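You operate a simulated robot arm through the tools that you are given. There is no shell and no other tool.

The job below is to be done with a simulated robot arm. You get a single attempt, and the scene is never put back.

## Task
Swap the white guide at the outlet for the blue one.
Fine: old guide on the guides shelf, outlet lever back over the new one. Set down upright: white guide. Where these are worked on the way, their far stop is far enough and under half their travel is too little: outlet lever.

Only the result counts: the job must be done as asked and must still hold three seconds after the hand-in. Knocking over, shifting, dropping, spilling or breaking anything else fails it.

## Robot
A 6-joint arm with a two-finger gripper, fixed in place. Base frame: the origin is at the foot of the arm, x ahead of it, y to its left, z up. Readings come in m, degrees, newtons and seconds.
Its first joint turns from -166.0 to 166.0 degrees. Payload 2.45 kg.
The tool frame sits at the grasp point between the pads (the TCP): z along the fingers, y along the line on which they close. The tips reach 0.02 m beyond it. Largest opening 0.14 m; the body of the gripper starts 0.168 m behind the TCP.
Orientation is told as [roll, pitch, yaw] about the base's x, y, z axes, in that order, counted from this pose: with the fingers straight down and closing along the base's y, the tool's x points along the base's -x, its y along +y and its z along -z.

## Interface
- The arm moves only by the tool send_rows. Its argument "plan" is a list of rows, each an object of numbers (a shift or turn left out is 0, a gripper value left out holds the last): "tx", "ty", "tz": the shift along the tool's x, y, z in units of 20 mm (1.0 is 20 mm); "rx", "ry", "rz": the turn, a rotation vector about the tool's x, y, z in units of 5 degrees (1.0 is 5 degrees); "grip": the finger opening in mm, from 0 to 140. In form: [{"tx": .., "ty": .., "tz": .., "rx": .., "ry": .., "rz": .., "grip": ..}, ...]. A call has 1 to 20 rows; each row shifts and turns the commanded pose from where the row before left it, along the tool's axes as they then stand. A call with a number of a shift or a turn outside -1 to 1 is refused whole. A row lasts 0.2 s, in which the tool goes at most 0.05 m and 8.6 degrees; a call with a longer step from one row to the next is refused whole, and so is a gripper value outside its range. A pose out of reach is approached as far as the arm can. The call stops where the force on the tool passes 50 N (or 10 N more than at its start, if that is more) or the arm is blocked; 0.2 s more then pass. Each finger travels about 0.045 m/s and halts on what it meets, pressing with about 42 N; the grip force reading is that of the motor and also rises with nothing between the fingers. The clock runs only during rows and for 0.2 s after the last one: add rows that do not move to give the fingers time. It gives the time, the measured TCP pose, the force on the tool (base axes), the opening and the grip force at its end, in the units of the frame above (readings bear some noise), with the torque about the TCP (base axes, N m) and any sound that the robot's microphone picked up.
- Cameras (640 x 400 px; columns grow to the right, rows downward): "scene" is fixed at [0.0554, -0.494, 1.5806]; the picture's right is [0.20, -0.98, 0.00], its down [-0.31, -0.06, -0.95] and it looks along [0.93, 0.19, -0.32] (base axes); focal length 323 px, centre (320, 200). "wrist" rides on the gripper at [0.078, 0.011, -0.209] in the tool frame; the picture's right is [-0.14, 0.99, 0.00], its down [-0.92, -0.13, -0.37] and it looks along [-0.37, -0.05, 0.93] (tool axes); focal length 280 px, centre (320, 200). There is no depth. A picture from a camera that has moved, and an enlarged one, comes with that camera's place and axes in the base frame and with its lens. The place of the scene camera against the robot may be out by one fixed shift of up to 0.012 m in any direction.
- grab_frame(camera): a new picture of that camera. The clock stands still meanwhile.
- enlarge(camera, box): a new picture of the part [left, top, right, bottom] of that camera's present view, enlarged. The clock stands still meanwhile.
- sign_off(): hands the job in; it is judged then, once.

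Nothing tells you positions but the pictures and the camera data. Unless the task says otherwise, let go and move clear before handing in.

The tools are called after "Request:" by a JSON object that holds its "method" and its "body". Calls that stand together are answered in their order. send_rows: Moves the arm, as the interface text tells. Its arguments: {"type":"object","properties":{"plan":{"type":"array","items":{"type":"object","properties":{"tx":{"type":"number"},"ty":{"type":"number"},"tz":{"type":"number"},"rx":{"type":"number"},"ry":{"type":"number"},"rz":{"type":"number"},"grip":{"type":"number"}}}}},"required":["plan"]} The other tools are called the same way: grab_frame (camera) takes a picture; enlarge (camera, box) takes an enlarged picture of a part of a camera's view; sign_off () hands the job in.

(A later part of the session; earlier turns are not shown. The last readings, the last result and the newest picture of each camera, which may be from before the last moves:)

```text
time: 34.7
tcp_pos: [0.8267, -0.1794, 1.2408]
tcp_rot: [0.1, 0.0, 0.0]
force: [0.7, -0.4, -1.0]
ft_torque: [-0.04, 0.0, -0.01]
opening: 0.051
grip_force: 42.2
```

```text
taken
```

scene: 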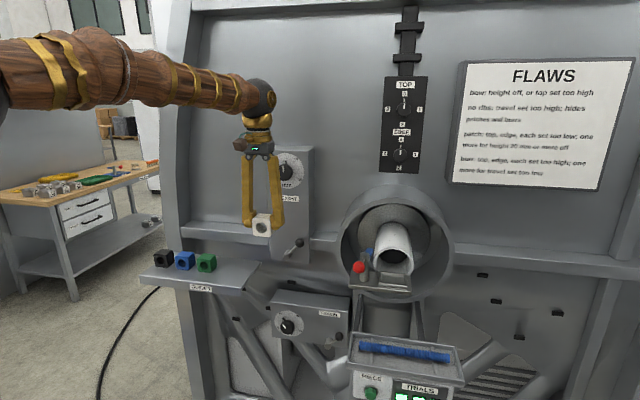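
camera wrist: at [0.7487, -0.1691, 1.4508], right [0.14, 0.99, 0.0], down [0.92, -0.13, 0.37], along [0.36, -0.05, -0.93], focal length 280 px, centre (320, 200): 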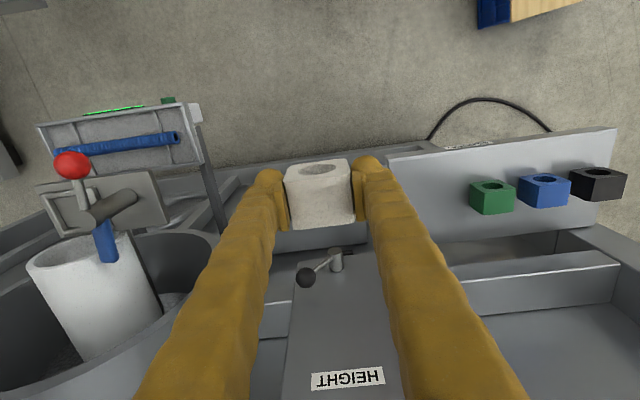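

The shelf is in view. I zoom in to measure the guides and the free space precisely.

Request:
{"method": "enlarge", "body": {"camera": "wrist", "box": [440, 120, 640, 245]}}

Request:
{"method": "enlarge", "body": {"camera": "wrist", "box": [260, 130, 460, 255]}}

```text
3.20 times, centred on (540, 182) of wrist
camera zoom: at [0.7487, -0.1691, 1.4508], right [0.14, 0.99, 0.0], down [0.92, -0.13, 0.37], along [0.36, -0.05, -0.93], focal length 897 px, centre (-384, 256)
```

zoom: 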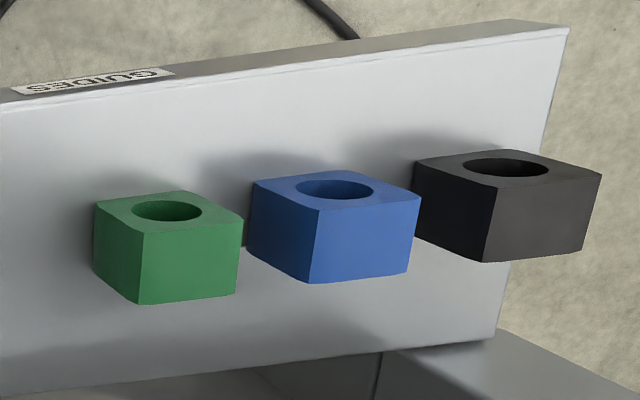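

```text
3.20 times, centred on (360, 192) of wrist
camera zoom: at [0.7487, -0.1691, 1.4508], right [0.14, 0.99, 0.0], down [0.92, -0.13, 0.37], along [0.36, -0.05, -0.93], focal length 897 px, centre (192, 224)
```

zoom: 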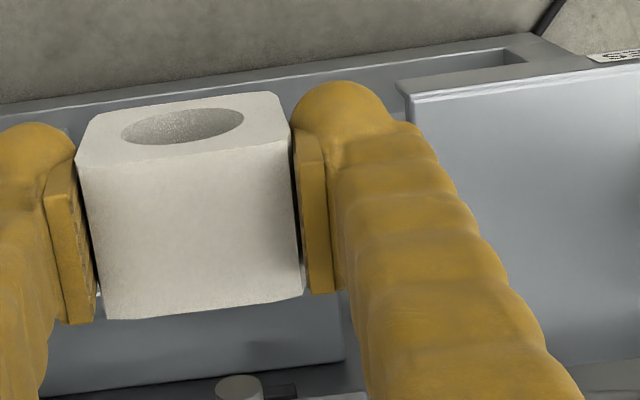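

Blue spans about y 0.151–0.199 with only ~35 mm gaps to its neighbours, so I'll deal with that later. First I carry the white guide over the free −y part of the shelf (target centre y ≈ −0.012, x ≈ 0.956).

Request:
{"method": "send_rows", "body": {"plan": [{"ty": 0.5}, {"ty": 1}, {"ty": 1}, {"ty": 1}, {"ty": 1}, {"ty": 1}, {"ty": 1}, {"ty": 1}, {"ty": 0.87}, {"tx": -0.6}, {"tx": -1}, {"tx": -1}, {"tx": -1}, {"tx": -1}, {"tx": -1}, {"tx": -0.8}, {"tz": 0.8}, {"tz": 1}, {"tz": 1}]}}

Request:
{"method": "grab_frame", "body": {"camera": "wrist"}}

Request:
{"method": "grab_frame", "body": {"camera": "scene"}}

```text
time: 38.7
tcp_pos: [0.9534, -0.0124, 1.1854]
tcp_rot: [0.1, 0.0, 0.1]
force: [0.9, -0.5, -0.4]
ft_torque: [-0.01, -0.02, 0.02]
opening: 0.0506
grip_force: 42.1
```

```text
taken
camera wrist: at [0.8752, -0.0017, 1.3952], right [0.14, 0.99, 0.0], down [0.92, -0.13, 0.37], along [0.36, -0.05, -0.93], focal length 280 px, centre (320, 200)
```

wrist: 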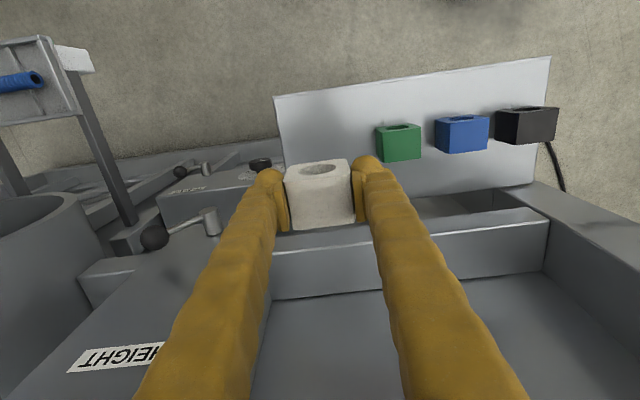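

```text
taken
```

scene: 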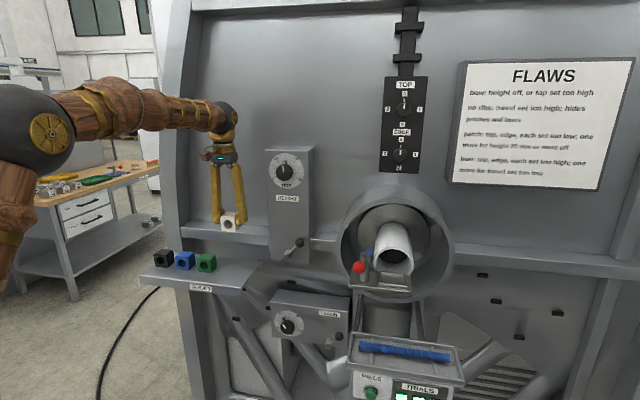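

The white guide hovers over the free part of the shelf. I lower it to just above the surface and check.

Request:
{"method": "send_rows", "body": {"plan": [{"tz": 0.8}, {"tz": 1}, {"tz": 1}, {"tz": 1}, {"tz": 1}, {"tz": 1}, {"tz": 0.9}, {"tz": 0.5}, {"tz": 0.3}, {}]}}

Request:
{"method": "enlarge", "body": {"camera": "scene", "box": [180, 190, 280, 300]}}

Request:
{"method": "grab_frame", "body": {"camera": "wrist"}}

```text
time: 40.9
tcp_pos: [0.9541, -0.0125, 1.0331]
tcp_rot: [0.1, -0.1, 0.0]
force: [0.1, -0.4, -0.4]
ft_torque: [-0.01, -0.01, -0.03]
opening: 0.0506
grip_force: 41.7
```

```text
3.64 times, centred on (230, 245) of scene
camera zoom: at [0.0554, -0.494, 1.5806], right [0.2, -0.98, 0.0], down [-0.31, -0.06, -0.95], along [0.93, 0.19, -0.32], focal length 1175 px, centre (647, 36)
```

zoom: 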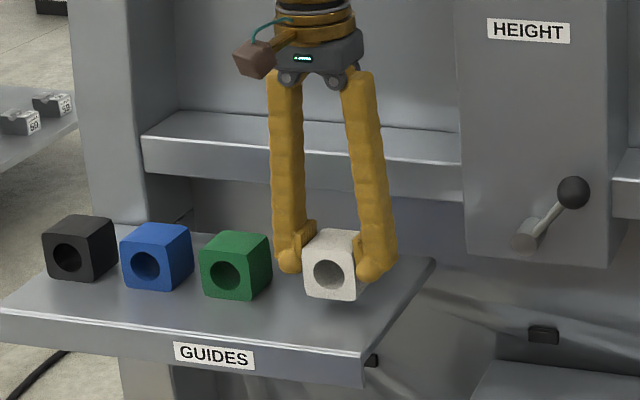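

```text
taken
camera wrist: at [0.8757, -0.0029, 1.2441], right [0.14, 0.99, 0.0], down [0.92, -0.13, 0.37], along [0.36, -0.05, -0.93], focal length 280 px, centre (320, 200)
```

wrist: 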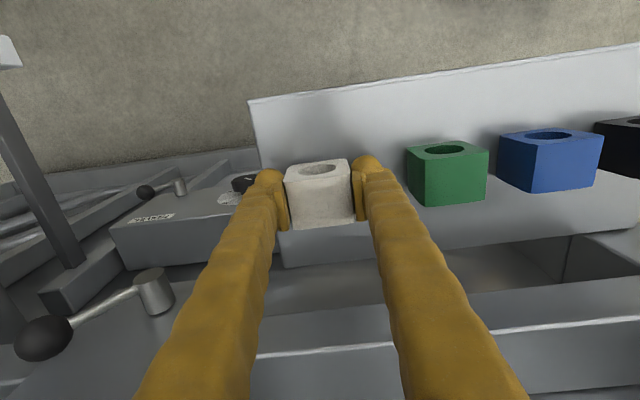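

Request:
{"method": "send_rows", "body": {"plan": [{"tz": 0.12}, {"tz": 0.12}, {"tz": 0.12}, {"tz": 0.1}]}}

Request:
{"method": "enlarge", "body": {"camera": "scene", "box": [195, 235, 255, 275]}}

```text
time: 41.9
tcp_pos: [0.9546, -0.0133, 1.0246]
tcp_rot: [0.1, 0.0, 0.0]
force: [0.3, -0.9, -0.5]
ft_torque: [-0.02, 0.04, -0.01]
opening: 0.0508
grip_force: 41.6
```

```text
10.00 times, centred on (225, 255) of scene
camera zoom: at [0.0554, -0.494, 1.5806], right [0.2, -0.98, 0.0], down [-0.31, -0.06, -0.95], along [0.93, 0.19, -0.32], focal length 3230 px, centre (1270, -350)
```

zoom: 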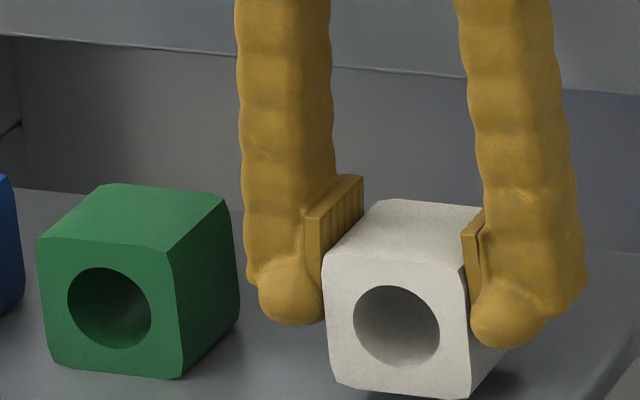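

Request:
{"method": "send_rows", "body": {"plan": [{"tz": 0.06}, {"tz": 0.06}, {}]}}

Request:
{"method": "enlarge", "body": {"camera": "scene", "box": [195, 235, 255, 275]}}

```text
time: 42.7
tcp_pos: [0.9546, -0.0135, 1.0231]
tcp_rot: [0.1, 0.1, 0.0]
force: [-0.7, -1.0, 0.0]
ft_torque: [0.04, 0.01, -0.03]
opening: 0.0508
grip_force: 41.7
```

```text
10.00 times, centred on (225, 255) of scene
camera zoom: at [0.0554, -0.494, 1.5806], right [0.2, -0.98, 0.0], down [-0.31, -0.06, -0.95], along [0.93, 0.19, -0.32], focal length 3230 px, centre (1270, -350)
```

zoom: 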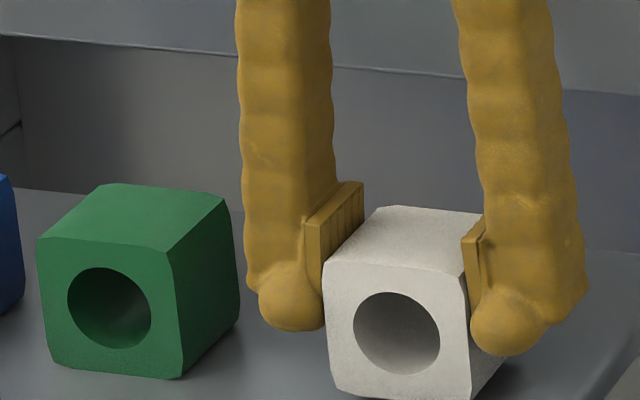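

Request:
{"method": "send_rows", "body": {"plan": [{"tz": 0.06}, {"tz": 0.06}, {"tz": 0.04}, {}]}}

Request:
{"method": "enlarge", "body": {"camera": "scene", "box": [195, 235, 255, 275]}}

```text
time: 43.7
tcp_pos: [0.9538, -0.0126, 1.02]
tcp_rot: [0.1, 0.0, 0.0]
force: [0.3, 0.1, -1.3]
ft_torque: [-0.02, -0.02, -0.02]
opening: 0.0507
grip_force: 41.5
```

```text
10.00 times, centred on (225, 255) of scene
camera zoom: at [0.0554, -0.494, 1.5806], right [0.2, -0.98, 0.0], down [-0.31, -0.06, -0.95], along [0.93, 0.19, -0.32], focal length 3230 px, centre (1270, -350)
```

zoom: 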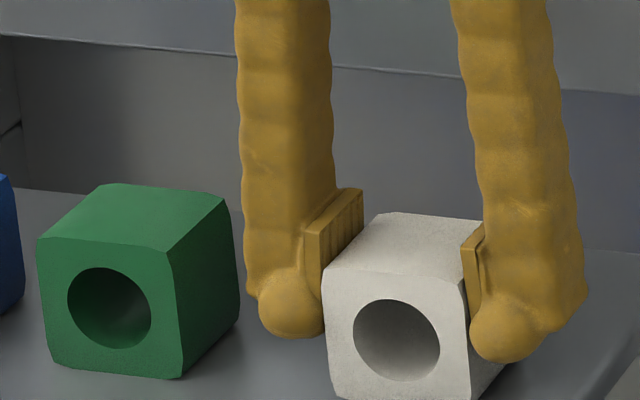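

Request:
{"method": "send_rows", "body": {"plan": [{"tz": 0.05}, {"tz": 0.05}, {}]}}

Request:
{"method": "enlarge", "body": {"camera": "scene", "box": [195, 245, 255, 285]}}

```text
time: 44.5
tcp_pos: [0.9559, -0.0122, 1.0203]
tcp_rot: [0.0, 0.0, 0.0]
force: [-0.8, -1.4, 14.6]
ft_torque: [-0.15, 0.11, -0.03]
opening: 0.0507
grip_force: 42.2
```

```text
10.00 times, centred on (225, 265) of scene
camera zoom: at [0.0554, -0.494, 1.5806], right [0.2, -0.98, 0.0], down [-0.31, -0.06, -0.95], along [0.93, 0.19, -0.32], focal length 3230 px, centre (1270, -450)
```

zoom: 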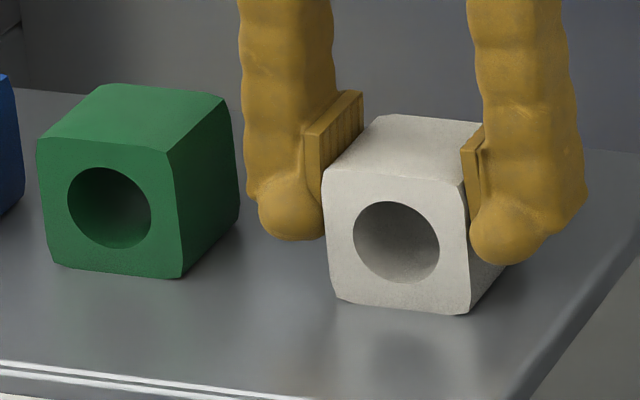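

Contact at 14.6 N, so the white guide is standing on the shelf. I relax the press slightly, open to 64 mm and lift away.

Request:
{"method": "send_rows", "body": {"plan": [{"tz": -0.06}, {"grip": 64}, {}, {}, {}]}}

Request:
{"method": "enlarge", "body": {"camera": "scene", "box": [195, 245, 255, 285]}}

```text
time: 45.7
tcp_pos: [0.9546, -0.0125, 1.0199]
tcp_rot: [0.1, 0.0, 0.0]
force: [-0.4, -0.4, 0.6]
ft_torque: [-0.03, -0.01, -0.01]
opening: 0.0643
grip_force: 0.1
```

```text
10.00 times, centred on (225, 265) of scene
camera zoom: at [0.0554, -0.494, 1.5806], right [0.2, -0.98, 0.0], down [-0.31, -0.06, -0.95], along [0.93, 0.19, -0.32], focal length 3230 px, centre (1270, -450)
```

zoom: 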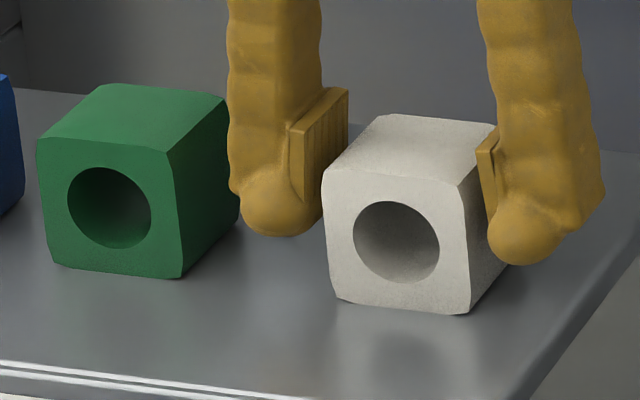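

White guide is released upright. I lift straight up and move to view the blue guide.

Request:
{"method": "send_rows", "body": {"plan": [{"tz": -0.4}, {"tz": -0.8}, {"tz": -1}, {"tz": -1}, {"tz": -1}, {"tz": -1}, {"tz": -1}, {"tz": -1}, {"tz": -1}, {"tx": 0.5, "ty": 1, "grip": 100}, {"tx": 0.5, "ty": 1}, {"tx": 0.5, "ty": 1}, {"tx": 0.5, "ty": 1}, {"tx": 0.5, "ty": 1}, {"tx": 0.5, "ty": 1}, {"ty": 1}, {"ty": 1}, {"ty": 1}, {"ty": 0.5}]}}

Request:
{"method": "grab_frame", "body": {"camera": "wrist"}}

Request:
{"method": "enlarge", "body": {"camera": "wrist", "box": [230, 90, 430, 215]}}

Request:
{"method": "enlarge", "body": {"camera": "scene", "box": [140, 190, 270, 300]}}

```text
time: 49.7
tcp_pos: [0.8964, 0.1776, 1.1842]
tcp_rot: [0.2, -0.1, 0.0]
force: [0.5, -0.5, -0.3]
ft_torque: [-0.01, 0.0, 0.03]
opening: 0.1003
grip_force: 0.1
```

```text
taken
camera wrist: at [0.8172, 0.1875, 1.3941], right [0.14, 0.99, 0.0], down [0.92, -0.13, 0.37], along [0.36, -0.05, -0.93], focal length 280 px, centre (320, 200)
```

wrist: 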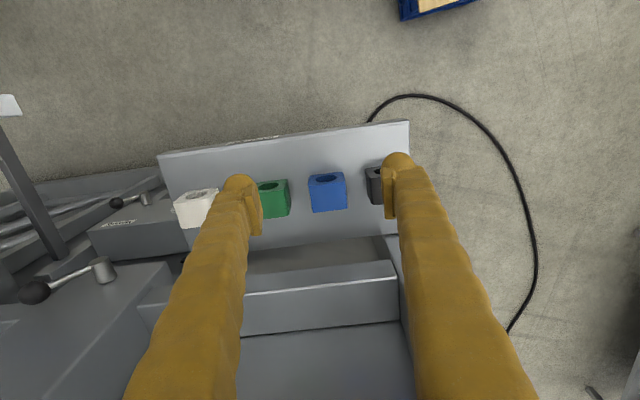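

```text
3.20 times, centred on (330, 152) of wrist
camera zoom: at [0.8172, 0.1875, 1.3941], right [0.14, 0.99, 0.0], down [0.92, -0.13, 0.37], along [0.36, -0.05, -0.93], focal length 897 px, centre (288, 352)
```

zoom: 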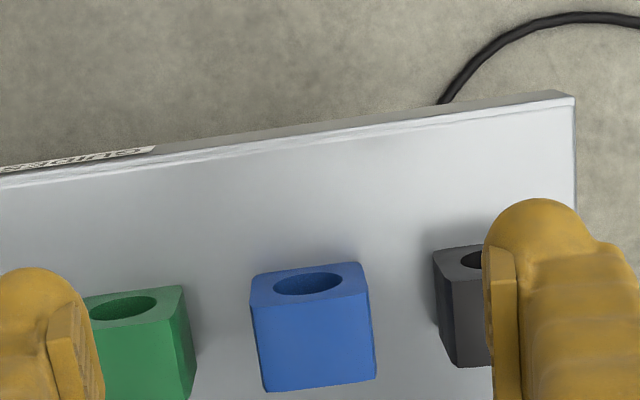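

```text
3.64 times, centred on (205, 245) of scene
camera zoom: at [0.0554, -0.494, 1.5806], right [0.2, -0.98, 0.0], down [-0.31, -0.06, -0.95], along [0.93, 0.19, -0.32], focal length 1175 px, centre (738, 36)
```

zoom: 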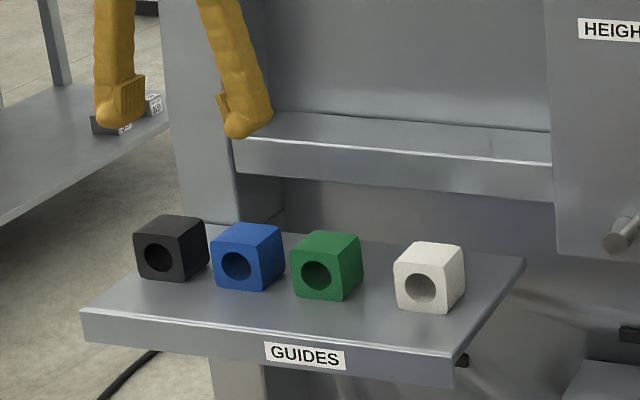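

Near view: blue sits at x 0.9365–0.9765, y ≈ 0.155–0.204 (centre 0.180), and the gaps to green and black are only ~30 mm, too tight for the 27–29 mm fingers. I'll drag blue ~42 mm forward from behind with the closed fingers, then grasp it in front of its neighbours. First I test the reach behind it, at height.

Request:
{"method": "send_rows", "body": {"plan": [{"grip": 0, "ty": 0.12}, {"tz": 0.8}, {"tz": 0.8}, {"tz": 0.6}, {"tx": -0.6}, {"tx": -1}, {"tx": -1}, {"tx": -1}, {"tx": -1}, {"tx": -0.8}, {"tx": -0.3}, {}]}}

Request:
{"method": "grab_frame", "body": {"camera": "wrist"}}

Request:
{"method": "enlarge", "body": {"camera": "scene", "box": [140, 190, 270, 300]}}

```text
time: 52.3
tcp_pos: [1.008, 0.1804, 1.1404]
tcp_rot: [0.2, 0.0, 0.0]
force: [-0.3, -0.4, 0.6]
ft_torque: [0.01, 0.05, 0.03]
opening: 0.0
grip_force: 29.2
```

```text
taken
camera wrist: at [0.9303, 0.191, 1.3503], right [0.14, 0.99, 0.0], down [0.92, -0.13, 0.37], along [0.36, -0.05, -0.93], focal length 280 px, centre (320, 200)
```

wrist: 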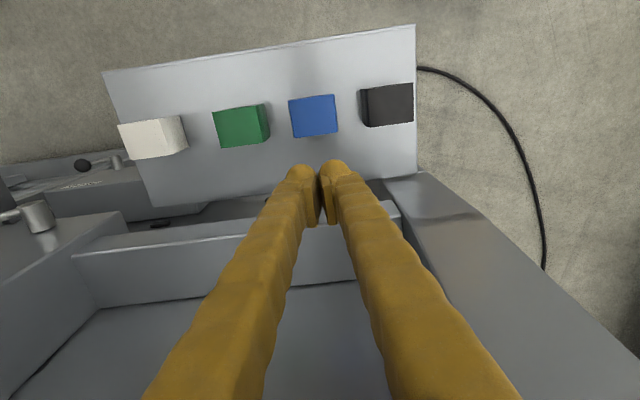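

```text
3.64 times, centred on (205, 245) of scene
camera zoom: at [0.0554, -0.494, 1.5806], right [0.2, -0.98, 0.0], down [-0.31, -0.06, -0.95], along [0.93, 0.19, -0.32], focal length 1175 px, centre (738, 36)
```

zoom: 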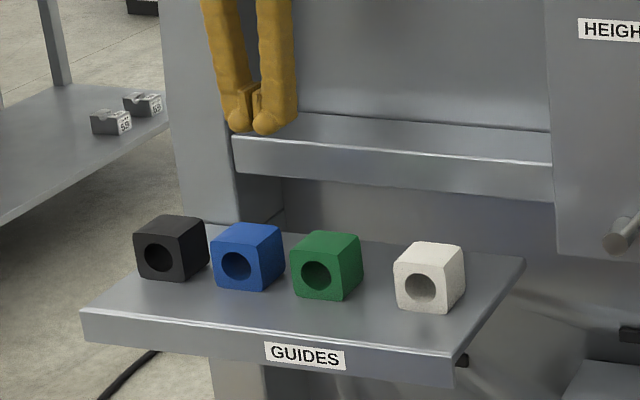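

The reach works and the beam behind (x≈1.065) is clear. I descend behind the blue guide.

Request:
{"method": "send_rows", "body": {"plan": [{"tz": 0.8}, {"tz": 1}, {"tz": 1}, {"tz": 1}, {"tz": 1}, {"tz": 0.9}, {"tz": 0.5}, {"tz": 0.3}, {}]}}

Request:
{"method": "grab_frame", "body": {"camera": "wrist"}}

Request:
{"method": "enlarge", "body": {"camera": "scene", "box": [150, 220, 240, 290]}}

```text
time: 54.3
tcp_pos: [1.0069, 0.1793, 1.0099]
tcp_rot: [0.1, 0.0, 0.0]
force: [-0.4, -0.2, -0.4]
ft_torque: [-0.02, -0.01, 0.01]
opening: 0.0002
grip_force: 29.9
```

```text
taken
camera wrist: at [0.9295, 0.19, 1.2193], right [0.14, 0.99, 0.0], down [0.92, -0.13, 0.37], along [0.36, -0.05, -0.93], focal length 280 px, centre (320, 200)
```

wrist: 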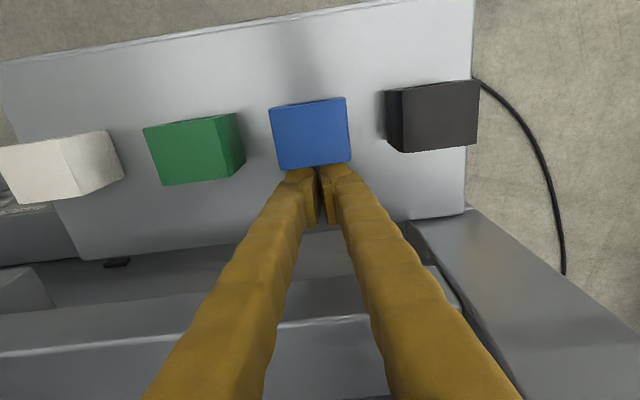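

```text
5.71 times, centred on (195, 255) of scene
camera zoom: at [0.0554, -0.494, 1.5806], right [0.2, -0.98, 0.0], down [-0.31, -0.06, -0.95], along [0.93, 0.19, -0.32], focal length 1846 px, centre (1034, -114)
```

zoom: 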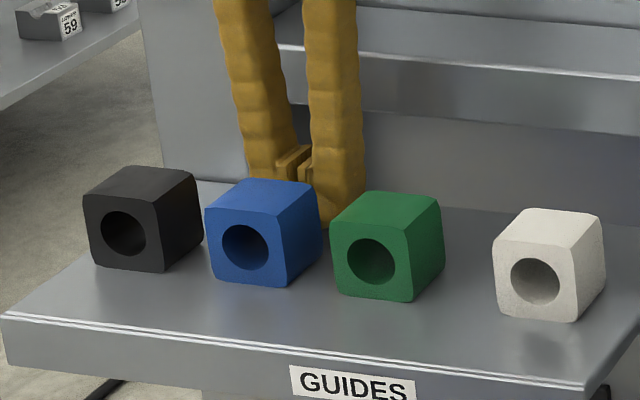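

The pusher is centred behind blue. I drag it forward slowly.

Request:
{"method": "send_rows", "body": {"plan": [{"tx": 0.3}, {"tx": 0.25}, {"tx": 0.2}, {"tx": 0.2}, {"tx": 0.2}, {"tx": 0.2}, {"tx": 0.2}]}}

Request:
{"method": "grab_frame", "body": {"camera": "wrist"}}

Request:
{"method": "enlarge", "body": {"camera": "scene", "box": [150, 220, 240, 290]}}

```text
time: 55.9
tcp_pos: [0.9776, 0.1793, 1.0111]
tcp_rot: [0.1, 0.0, 0.1]
force: [0.0, 0.8, 0.3]
ft_torque: [-0.01, -0.05, 0.0]
opening: 0.0
grip_force: 29.5
```

```text
taken
camera wrist: at [0.899, 0.1901, 1.2188], right [0.14, 0.99, 0.0], down [0.92, -0.13, 0.37], along [0.36, -0.05, -0.93], focal length 280 px, centre (320, 200)
```

wrist: 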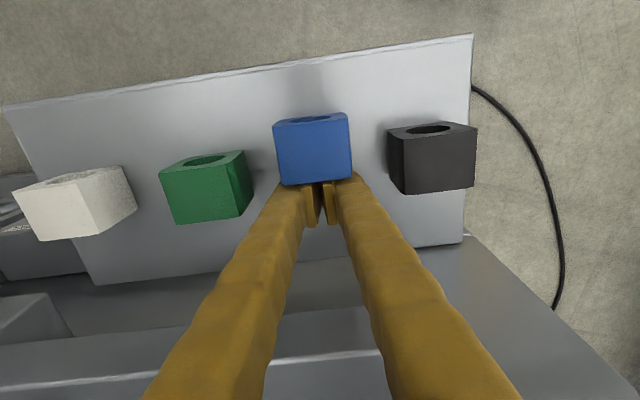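

```text
5.71 times, centred on (195, 255) of scene
camera zoom: at [0.0554, -0.494, 1.5806], right [0.2, -0.98, 0.0], down [-0.31, -0.06, -0.95], along [0.93, 0.19, -0.32], focal length 1846 px, centre (1034, -114)
```

zoom: 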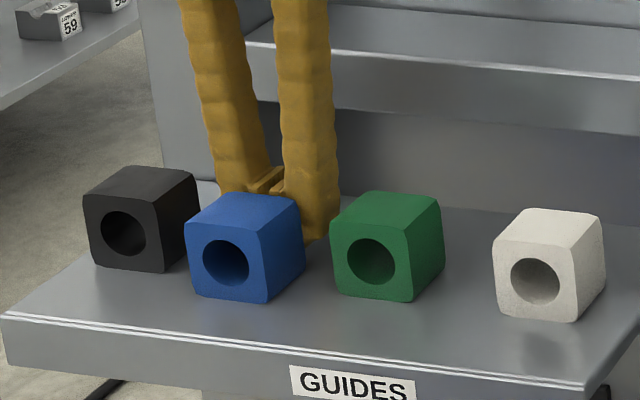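

Blue slides forward squarely. I continue about 25 mm further.

Request:
{"method": "send_rows", "body": {"plan": [{"tx": 0.2}, {"tx": 0.2}, {"tx": 0.2}, {"tx": 0.2}, {"tx": 0.2}, {"tx": 0.2}, {"tx": 0.1}, {}]}}

Request:
{"method": "grab_frame", "body": {"camera": "wrist"}}

Request:
{"method": "enlarge", "body": {"camera": "scene", "box": [150, 220, 240, 290]}}

```text
time: 57.7
tcp_pos: [0.9501, 0.1792, 1.0094]
tcp_rot: [0.1, -0.1, 0.0]
force: [-0.5, -0.6, -0.2]
ft_torque: [0.03, -0.01, 0.01]
opening: 0.0
grip_force: 29.1
```

```text
taken
camera wrist: at [0.8724, 0.19, 1.2192], right [0.14, 0.99, 0.0], down [0.92, -0.13, 0.37], along [0.36, -0.05, -0.93], focal length 280 px, centre (320, 200)
```

wrist: 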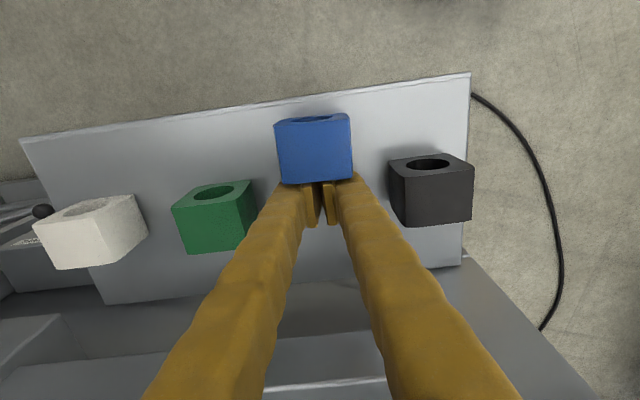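

```text
5.71 times, centred on (195, 255) of scene
camera zoom: at [0.0554, -0.494, 1.5806], right [0.2, -0.98, 0.0], down [-0.31, -0.06, -0.95], along [0.93, 0.19, -0.32], focal length 1846 px, centre (1034, -114)
```

zoom: 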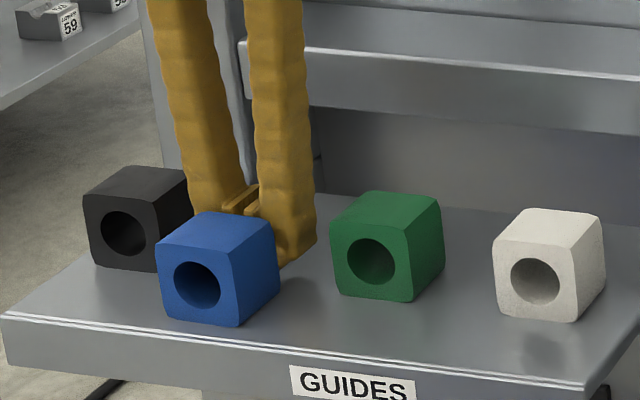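

Blue is now at x ≈ 0.892–0.932, in front of its neighbours (fronts at 0.9365). I back off, rise, open to 64 mm and line up at x ≈ 0.908 over it.

Request:
{"method": "send_rows", "body": {"plan": [{"tx": -0.25}, {"tx": -0.25}, {"tz": -0.8}, {"tz": -1}, {"tz": -1}, {"tz": -1}, {"tz": -1}, {"tz": -1}, {"tz": -0.8}, {"tx": 1, "grip": 64}, {"tx": 1}, {"tx": 0.6}, {}, {}]}}

Request:
{"method": "grab_frame", "body": {"camera": "wrist"}}

Request:
{"method": "enlarge", "body": {"camera": "wrist", "box": [230, 100, 430, 225]}}

Request:
{"method": "enlarge", "body": {"camera": "scene", "box": [140, 190, 270, 300]}}

```text
time: 60.7
tcp_pos: [0.9096, 0.1779, 1.1419]
tcp_rot: [0.1, -0.1, 0.0]
force: [0.6, -0.1, 0.2]
ft_torque: [0.04, 0.0, -0.01]
opening: 0.064
grip_force: 0.1
```

```text
taken
camera wrist: at [0.8308, 0.1893, 1.3512], right [0.14, 0.99, 0.0], down [0.92, -0.13, 0.37], along [0.36, -0.05, -0.93], focal length 280 px, centre (320, 200)
```

wrist: 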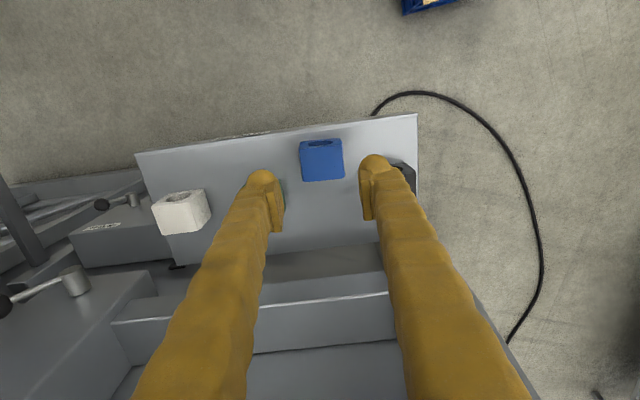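

```text
3.20 times, centred on (330, 162) of wrist
camera zoom: at [0.8308, 0.1893, 1.3512], right [0.14, 0.99, 0.0], down [0.92, -0.13, 0.37], along [0.36, -0.05, -0.93], focal length 897 px, centre (288, 320)
```

zoom: 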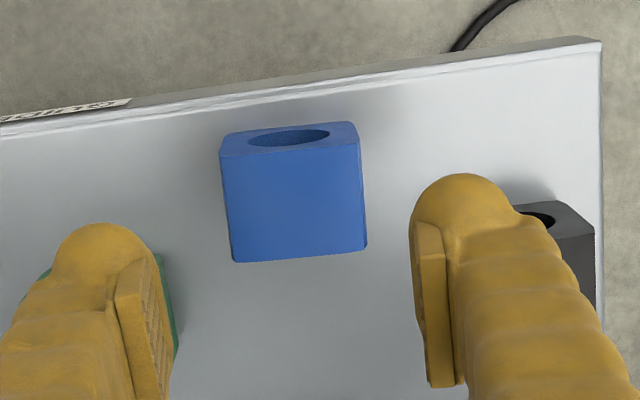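

```text
3.64 times, centred on (205, 245) of scene
camera zoom: at [0.0554, -0.494, 1.5806], right [0.2, -0.98, 0.0], down [-0.31, -0.06, -0.95], along [0.93, 0.19, -0.32], focal length 1175 px, centre (738, 36)
```

zoom: 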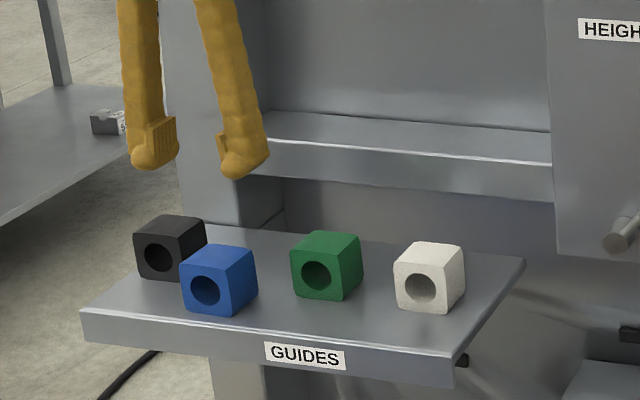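

Blue centre is [0.911, 0.180] and the fingers straddle it. I shift 1.5 mm and descend to grasp height.

Request:
{"method": "send_rows", "body": {"plan": [{"ty": 0.08, "tx": 0.06, "tz": 0.6}, {"tz": 1}, {"tz": 1}, {"tz": 1}, {"tz": 0.9}, {"tz": 0.6}, {}]}}

Request:
{"method": "enlarge", "body": {"camera": "wrist", "box": [200, 100, 440, 250]}}

Request:
{"method": "enlarge", "body": {"camera": "scene", "box": [150, 220, 240, 290]}}

```text
time: 62.3
tcp_pos: [0.9081, 0.1806, 1.0398]
tcp_rot: [0.1, 0.0, 0.0]
force: [-0.8, -1.1, 0.3]
ft_torque: [0.01, -0.02, -0.01]
opening: 0.0639
grip_force: 0.0
```

```text
2.67 times, centred on (320, 175) of wrist
camera zoom: at [0.83, 0.191, 1.2494], right [0.14, 0.99, 0.0], down [0.92, -0.13, 0.37], along [0.36, -0.05, -0.93], focal length 748 px, centre (320, 267)
```

zoom: 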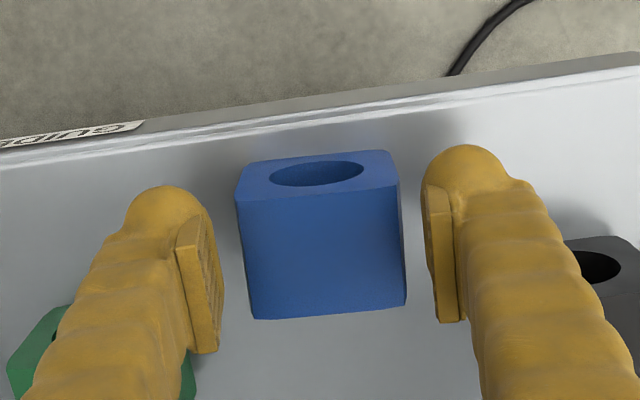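

```text
5.71 times, centred on (195, 255) of scene
camera zoom: at [0.0554, -0.494, 1.5806], right [0.2, -0.98, 0.0], down [-0.31, -0.06, -0.95], along [0.93, 0.19, -0.32], focal length 1846 px, centre (1034, -114)
```

zoom: 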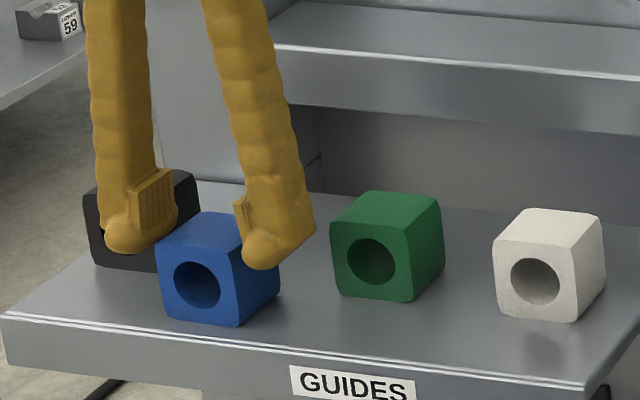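

Alignment is good and the neighbours are clear. I descend the last 20 mm and close on blue.

Request:
{"method": "send_rows", "body": {"plan": [{"tz": 0.4}, {"tz": 0.4}, {"tz": 0.22}, {}, {"grip": 30}, {}, {}, {}]}}

Request:
{"method": "enlarge", "body": {"camera": "scene", "box": [150, 220, 240, 290]}}

Request:
{"method": "enlarge", "body": {"camera": "wrist", "box": [200, 100, 440, 250]}}

```text
time: 64.1
tcp_pos: [0.9089, 0.1811, 1.0195]
tcp_rot: [0.1, 0.0, 0.0]
force: [-0.2, 0.7, 2.3]
ft_torque: [0.03, -0.06, 0.07]
opening: 0.0505
grip_force: 42.4
```

```text
5.71 times, centred on (195, 255) of scene
camera zoom: at [0.0554, -0.494, 1.5806], right [0.2, -0.98, 0.0], down [-0.31, -0.06, -0.95], along [0.93, 0.19, -0.32], focal length 1846 px, centre (1034, -114)
```

zoom: 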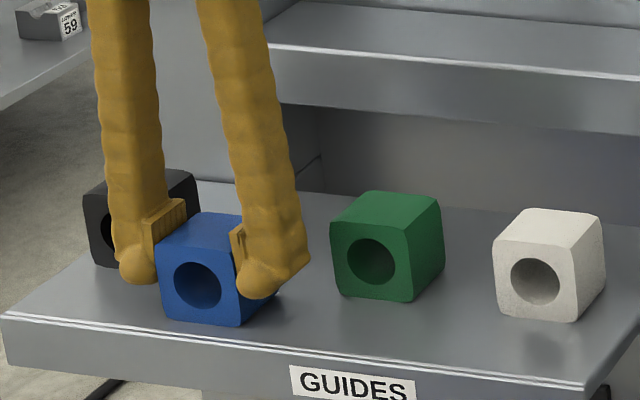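

```text
2.67 times, centred on (320, 175) of wrist
camera zoom: at [0.8303, 0.1916, 1.2295], right [0.14, 0.99, 0.0], down [0.92, -0.13, 0.37], along [0.36, -0.05, -0.93], focal length 748 px, centre (320, 267)
```

zoom: 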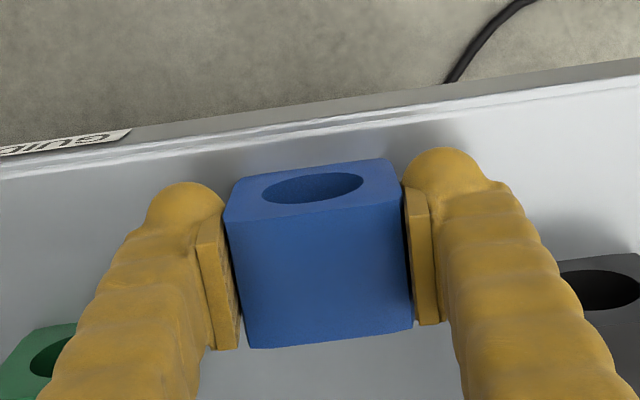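

Blue is gripped (50.5 mm, 42 N). I lift straight up and begin the carry back toward the outlet.

Request:
{"method": "send_rows", "body": {"plan": [{"tz": -0.3}, {"tz": -0.6}, {"tz": -1}, {"tz": -1}, {"tz": -1}, {"tz": -1}, {"tz": -1}, {"tz": -1}, {"tz": -1}, {"tz": -1}, {"tz": -1}, {"tz": -0.8}, {"tz": -0.5}, {"tx": 0.5, "ty": -0.5}, {"tx": 0.8, "ty": -1}, {"tx": 0.8, "ty": -1}, {"tx": 0.8, "ty": -1}, {"tx": 0.7, "ty": -1}, {"ty": -1}, {"ty": -1}]}}

Request:
{"method": "grab_frame", "body": {"camera": "wrist"}}

Request:
{"method": "enlarge", "body": {"camera": "scene", "box": [140, 150, 300, 300]}}

```text
time: 68.3
tcp_pos: [0.8387, 0.049, 1.2418]
tcp_rot: [0.1, 0.0, 0.0]
force: [0.7, -0.3, -0.1]
ft_torque: [-0.03, 0.0, 0.02]
opening: 0.0506
grip_force: 41.9
```

```text
taken
camera wrist: at [0.7593, 0.0602, 1.452], right [0.14, 0.99, 0.0], down [0.92, -0.13, 0.37], along [0.36, -0.05, -0.93], focal length 280 px, centre (320, 200)
```

wrist: 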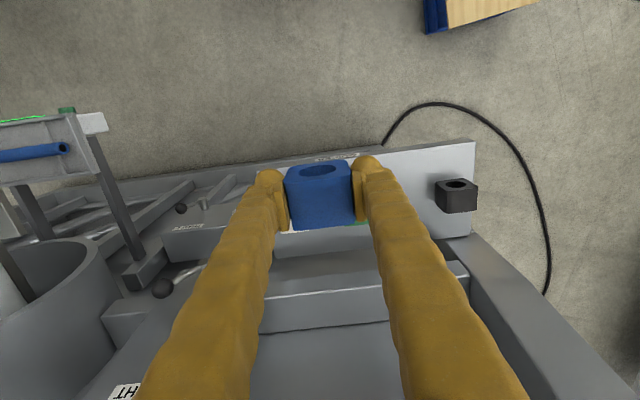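

```text
2.67 times, centred on (220, 225) of scene
camera zoom: at [0.0554, -0.494, 1.5806], right [0.2, -0.98, 0.0], down [-0.31, -0.06, -0.95], along [0.93, 0.19, -0.32], focal length 861 px, centre (587, 133)
```

zoom: 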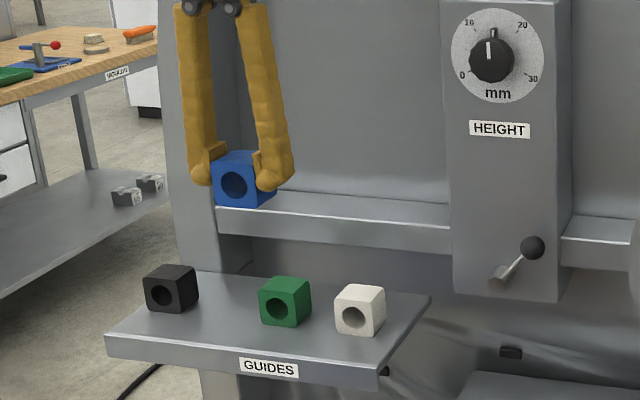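

Blue is held square and the other guides stand undisturbed. I continue along y toward the outlet.

Request:
{"method": "send_rows", "body": {"plan": [{"ty": -0.5}, {"ty": -1}, {"ty": -1}, {"ty": -1}, {"ty": -1}, {"ty": -1}, {"ty": -1}, {"ty": -1}, {"ty": -1}, {"ty": -1}, {"ty": -1}, {"ty": -1}, {"ty": -1}, {"ty": -1}, {"ty": -1}, {"ty": -1}, {"ty": -1}, {"ty": -1}, {"ty": -1}, {"ty": -1}]}}

Request:
{"method": "send_rows", "body": {"plan": [{"ty": -1}, {"ty": -1}, {"ty": -1}, {"ty": -1}, {"ty": -1}, {"ty": -1}, {"ty": -1}, {"ty": -1}, {"ty": -1}, {"ty": -0.7}, {"ty": -0.3}, {}]}}

Request:
{"method": "grab_frame", "body": {"camera": "wrist"}}

Request:
{"method": "enlarge", "body": {"camera": "scene", "box": [320, 150, 460, 300]}}

```text
time: 72.5
tcp_pos: [0.836, -0.3402, 1.2423]
tcp_rot: [0.1, 0.1, 0.0]
force: [-0.3, -0.5, -0.3]
ft_torque: [0.0, -0.03, 0.0]
opening: 0.0509
grip_force: 41.2
```

```text
time: 75.1
tcp_pos: [0.8364, -0.5391, 1.2421]
tcp_rot: [0.1, 0.0, 0.0]
force: [0.2, -0.1, 0.6]
ft_torque: [-0.02, -0.01, -0.01]
opening: 0.0507
grip_force: 41.7
```

```text
taken
camera wrist: at [0.7571, -0.5288, 1.4515], right [0.14, 0.99, 0.0], down [0.92, -0.13, 0.37], along [0.36, -0.05, -0.93], focal length 280 px, centre (320, 200)
```

wrist: 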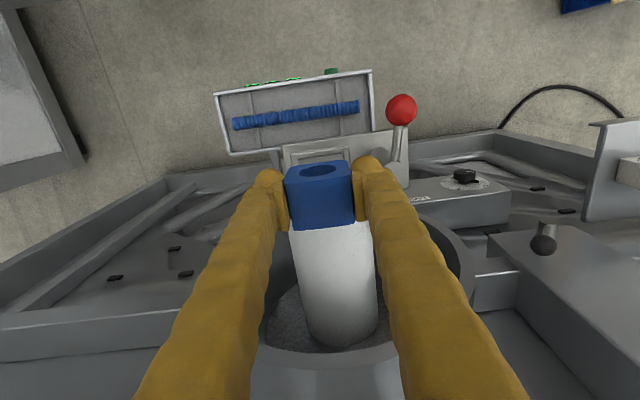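

```text
2.67 times, centred on (390, 225) of scene
camera zoom: at [0.0554, -0.494, 1.5806], right [0.2, -0.98, 0.0], down [-0.31, -0.06, -0.95], along [0.93, 0.19, -0.32], focal length 861 px, centre (133, 133)
```

zoom: 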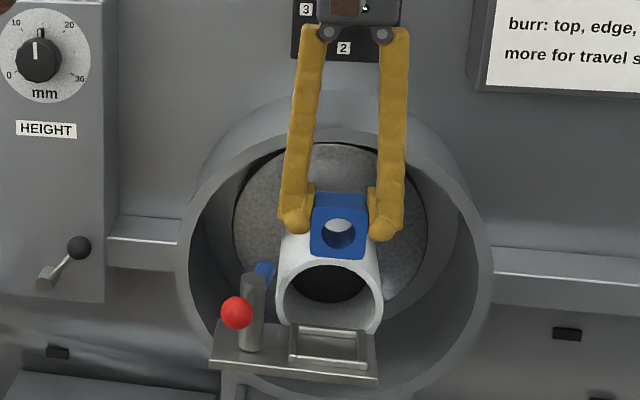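

I zoom in on the empty seat to find the pocket centre before lowering.

Request:
{"method": "enlarge", "body": {"camera": "scene", "box": [360, 260, 420, 300]}}

Request:
{"method": "enlarge", "body": {"camera": "wrist", "box": [260, 120, 380, 195]}}

```text
10.00 times, centred on (390, 280) of scene
camera zoom: at [0.0554, -0.494, 1.5806], right [0.2, -0.98, 0.0], down [-0.31, -0.06, -0.95], along [0.93, 0.19, -0.32], focal length 3230 px, centre (-380, -600)
```

zoom: 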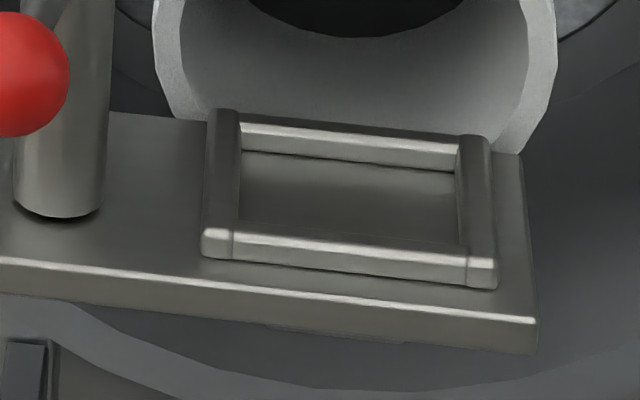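

```text
5.33 times, centred on (320, 158) of wrist
camera zoom: at [0.7571, -0.5288, 1.4515], right [0.14, 0.99, 0.0], down [0.92, -0.13, 0.37], along [0.36, -0.05, -0.93], focal length 1495 px, centre (320, 427)
```

zoom: 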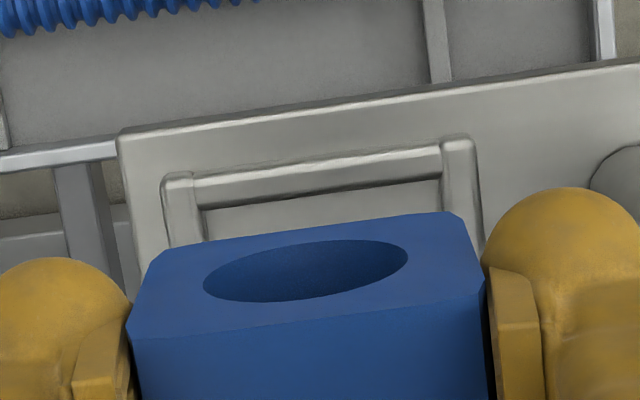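

The pocket is about 59 mm wide, centred at y ≈ −0.540, so there are a few mm of clearance all round. I move over it and descend to just above the rim.

Request:
{"method": "send_rows", "body": {"plan": [{"tx": -0.6, "ty": -0.05}, {"tx": -0.67}, {"tz": 0.8}, {"tz": 1}, {"tz": 1}, {"tz": 1}, {"tz": 0.8}, {"tz": 0.5}, {}]}}

Request:
{"method": "enlarge", "body": {"camera": "scene", "box": [340, 220, 430, 300]}}

Request:
{"method": "enlarge", "body": {"camera": "wrist", "box": [240, 110, 400, 235]}}

```text
time: 77.1
tcp_pos: [0.8615, -0.5413, 1.1406]
tcp_rot: [0.1, -0.1, 0.0]
force: [0.0, 0.2, -1.1]
ft_torque: [-0.01, 0.03, 0.0]
opening: 0.0508
grip_force: 41.9
```

```text
5.00 times, centred on (385, 260) of scene
camera zoom: at [0.0554, -0.494, 1.5806], right [0.2, -0.98, 0.0], down [-0.31, -0.06, -0.95], along [0.93, 0.19, -0.32], focal length 1615 px, centre (-5, -100)
```

zoom: 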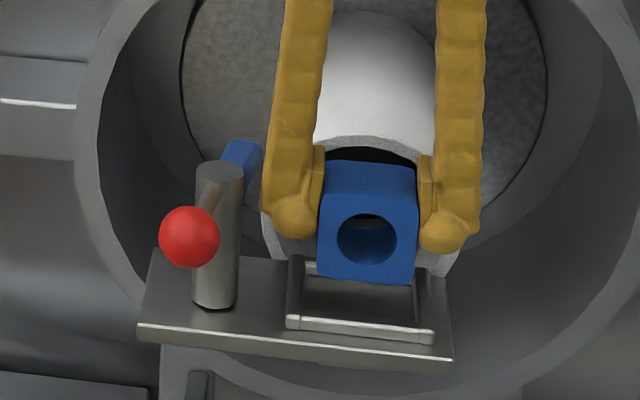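

```text
3.20 times, centred on (320, 172) of wrist
camera zoom: at [0.7829, -0.5299, 1.3501], right [0.14, 0.99, 0.0], down [0.92, -0.13, 0.37], along [0.36, -0.05, -0.93], focal length 897 px, centre (320, 288)
```

zoom: 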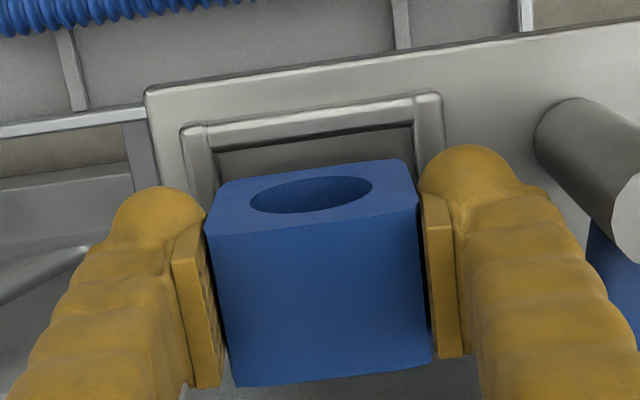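

Blue is aligned over the pocket. I lower it slowly, watching the force.

Request:
{"method": "send_rows", "body": {"plan": [{"tz": 0.3, "ty": 0.04}, {"tz": 0.3}, {"tz": 0.25}, {"tz": 0.2}, {}]}}

Request:
{"method": "enlarge", "body": {"camera": "scene", "box": [350, 235, 420, 295]}}

Request:
{"method": "enlarge", "body": {"camera": "wrist", "box": [240, 110, 400, 235]}}

```text
time: 78.3
tcp_pos: [0.8614, -0.5403, 1.1204]
tcp_rot: [0.1, 0.0, 0.0]
force: [-0.2, -0.8, -0.7]
ft_torque: [-0.02, -0.01, 0.0]
opening: 0.0507
grip_force: 41.7
```

```text
6.67 times, centred on (385, 265) of scene
camera zoom: at [0.0554, -0.494, 1.5806], right [0.2, -0.98, 0.0], down [-0.31, -0.06, -0.95], along [0.93, 0.19, -0.32], focal length 2153 px, centre (-113, -233)
```

zoom: 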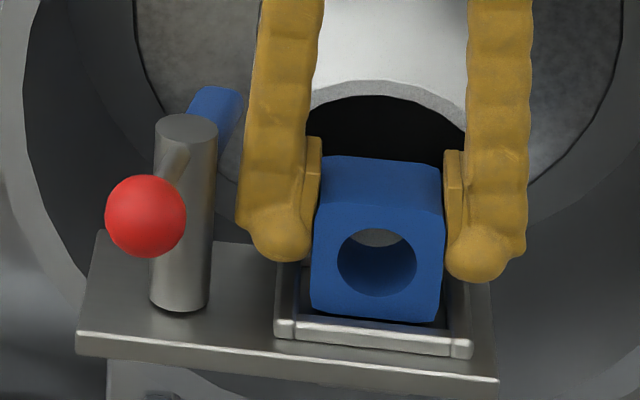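

```text
3.20 times, centred on (320, 172) of wrist
camera zoom: at [0.7836, -0.5291, 1.3296], right [0.14, 0.99, 0.0], down [0.92, -0.13, 0.37], along [0.36, -0.05, -0.93], focal length 897 px, centre (320, 288)
```

zoom: 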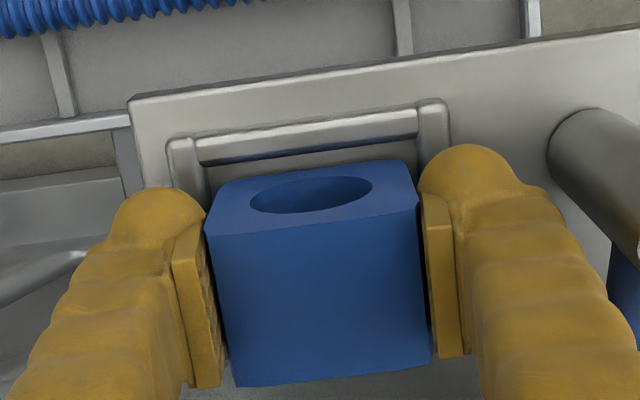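

Request:
{"method": "send_rows", "body": {"plan": [{"tz": 0.08}, {"tz": 0.08}, {"tz": 0.07}, {"tz": 0.05}, {}]}}

Request:
{"method": "enlarge", "body": {"camera": "scene", "box": [350, 235, 420, 295]}}

```text
time: 79.5
tcp_pos: [0.8611, -0.5401, 1.1148]
tcp_rot: [-0.1, 0.0, 0.1]
force: [1.5, 0.6, 1.4]
ft_torque: [-0.06, -0.03, 0.01]
opening: 0.0508
grip_force: 42.0
```

```text
6.67 times, centred on (385, 265) of scene
camera zoom: at [0.0554, -0.494, 1.5806], right [0.2, -0.98, 0.0], down [-0.31, -0.06, -0.95], along [0.93, 0.19, -0.32], focal length 2153 px, centre (-113, -233)
```

zoom: 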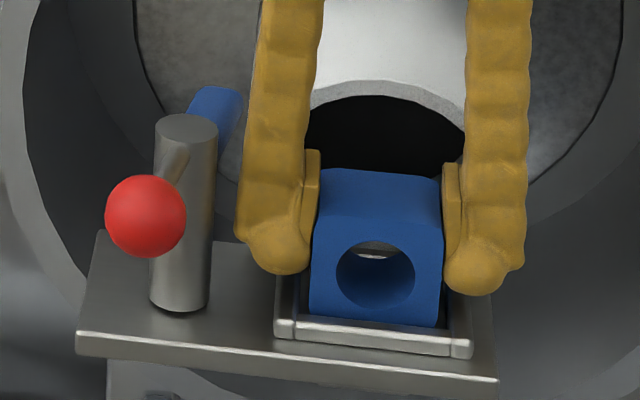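

Request:
{"method": "send_rows", "body": {"plan": [{"tz": 0.05}, {"tz": 0.05}, {}]}}

```text
time: 80.3
tcp_pos: [0.863, -0.5394, 1.1146]
tcp_rot: [0.0, -0.2, 0.0]
force: [0.9, -3.6, 22.4]
ft_torque: [-0.09, 0.0, -0.04]
opening: 0.051
grip_force: 42.0
```

Blue is seated: 22 N at the expected height. I relax the press, release to 62 mm and look.

Request:
{"method": "send_rows", "body": {"plan": [{"tz": -0.08}, {"grip": 62}, {}, {}, {}]}}

Request:
{"method": "enlarge", "body": {"camera": "scene", "box": [350, 235, 420, 295]}}

Request:
{"method": "enlarge", "body": {"camera": "wrist", "box": [240, 110, 400, 235]}}

```text
time: 81.5
tcp_pos: [0.8628, -0.5392, 1.1141]
tcp_rot: [0.1, 0.1, 0.0]
force: [1.1, -0.4, -1.2]
ft_torque: [0.0, 0.0, -0.01]
opening: 0.0623
grip_force: 0.0
```

```text
6.67 times, centred on (385, 265) of scene
camera zoom: at [0.0554, -0.494, 1.5806], right [0.2, -0.98, 0.0], down [-0.31, -0.06, -0.95], along [0.93, 0.19, -0.32], focal length 2153 px, centre (-113, -233)
```

zoom: 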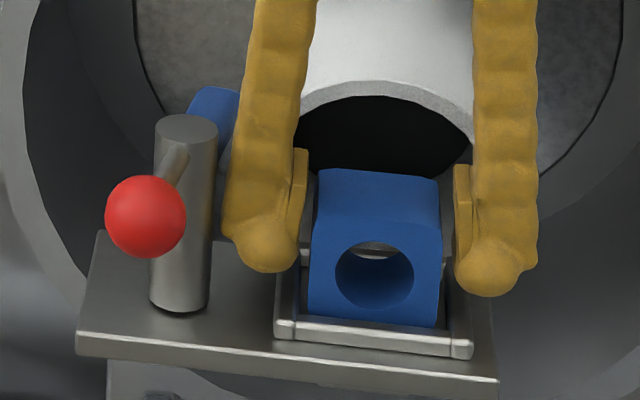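

```text
3.20 times, centred on (320, 172) of wrist
camera zoom: at [0.7841, -0.5287, 1.323], right [0.14, 0.99, 0.0], down [0.92, -0.13, 0.37], along [0.36, -0.05, -0.93], focal length 897 px, centre (320, 288)
```

zoom: 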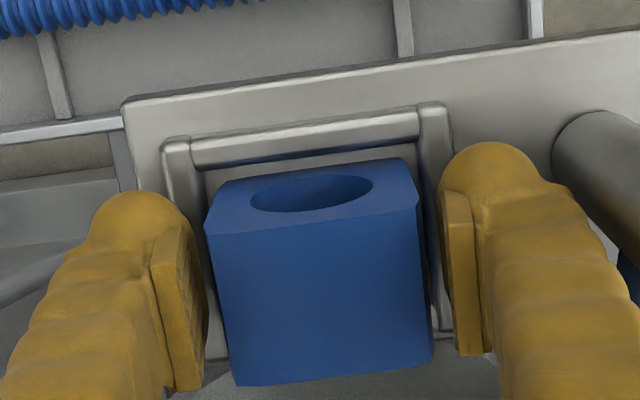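

Blue sits squarely in the pocket. I rise, close the fingers, and go to the −y side of the red knob to swing the lever back.

Request:
{"method": "send_rows", "body": {"plan": [{"tz": -0.5}, {"tz": -1}, {"tz": -1}, {"tz": -1}, {"tz": -1}, {"tz": -1}, {"tz": -1}, {"tz": -1}, {"tz": -1}, {"tz": -0.5}, {"tx": 0.8, "ty": 0.3, "grip": 0}, {"tx": 0.8, "ty": 0.3}, {"tx": 0.8, "ty": 0.3}, {"tx": 0.8, "ty": 0.3}, {"tx": 0.7, "ty": 0.4}, {}, {}]}}

Request:
{"method": "grab_frame", "body": {"camera": "wrist"}}

Request:
{"method": "enlarge", "body": {"camera": "scene", "box": [320, 150, 460, 300]}}

```text
time: 85.1
tcp_pos: [0.7855, -0.5064, 1.2956]
tcp_rot: [0.0, 0.0, 0.1]
force: [0.2, 0.1, -0.8]
ft_torque: [0.02, 0.03, -0.04]
opening: 0.0001
grip_force: 29.5
```

```text
taken
camera wrist: at [0.7065, -0.496, 1.5048], right [0.14, 0.99, 0.0], down [0.92, -0.13, 0.37], along [0.36, -0.05, -0.93], focal length 280 px, centre (320, 200)
```

wrist: 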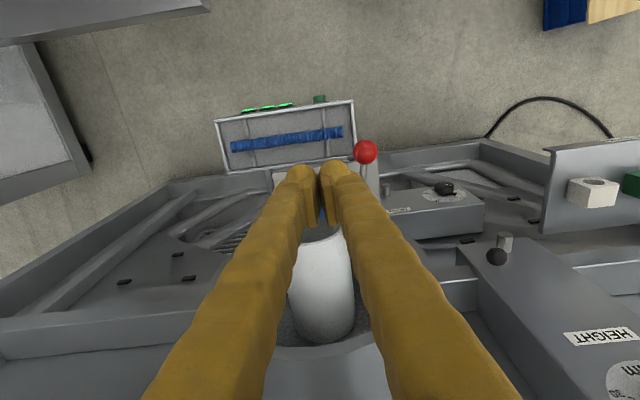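

```text
2.67 times, centred on (390, 225) of scene
camera zoom: at [0.0554, -0.494, 1.5806], right [0.2, -0.98, 0.0], down [-0.31, -0.06, -0.95], along [0.93, 0.19, -0.32], focal length 861 px, centre (133, 133)
```

zoom: 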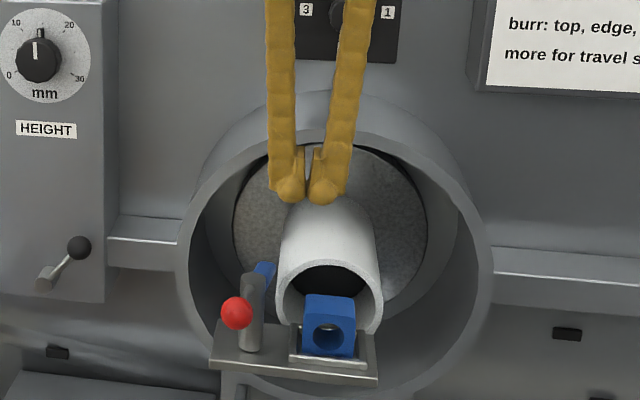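

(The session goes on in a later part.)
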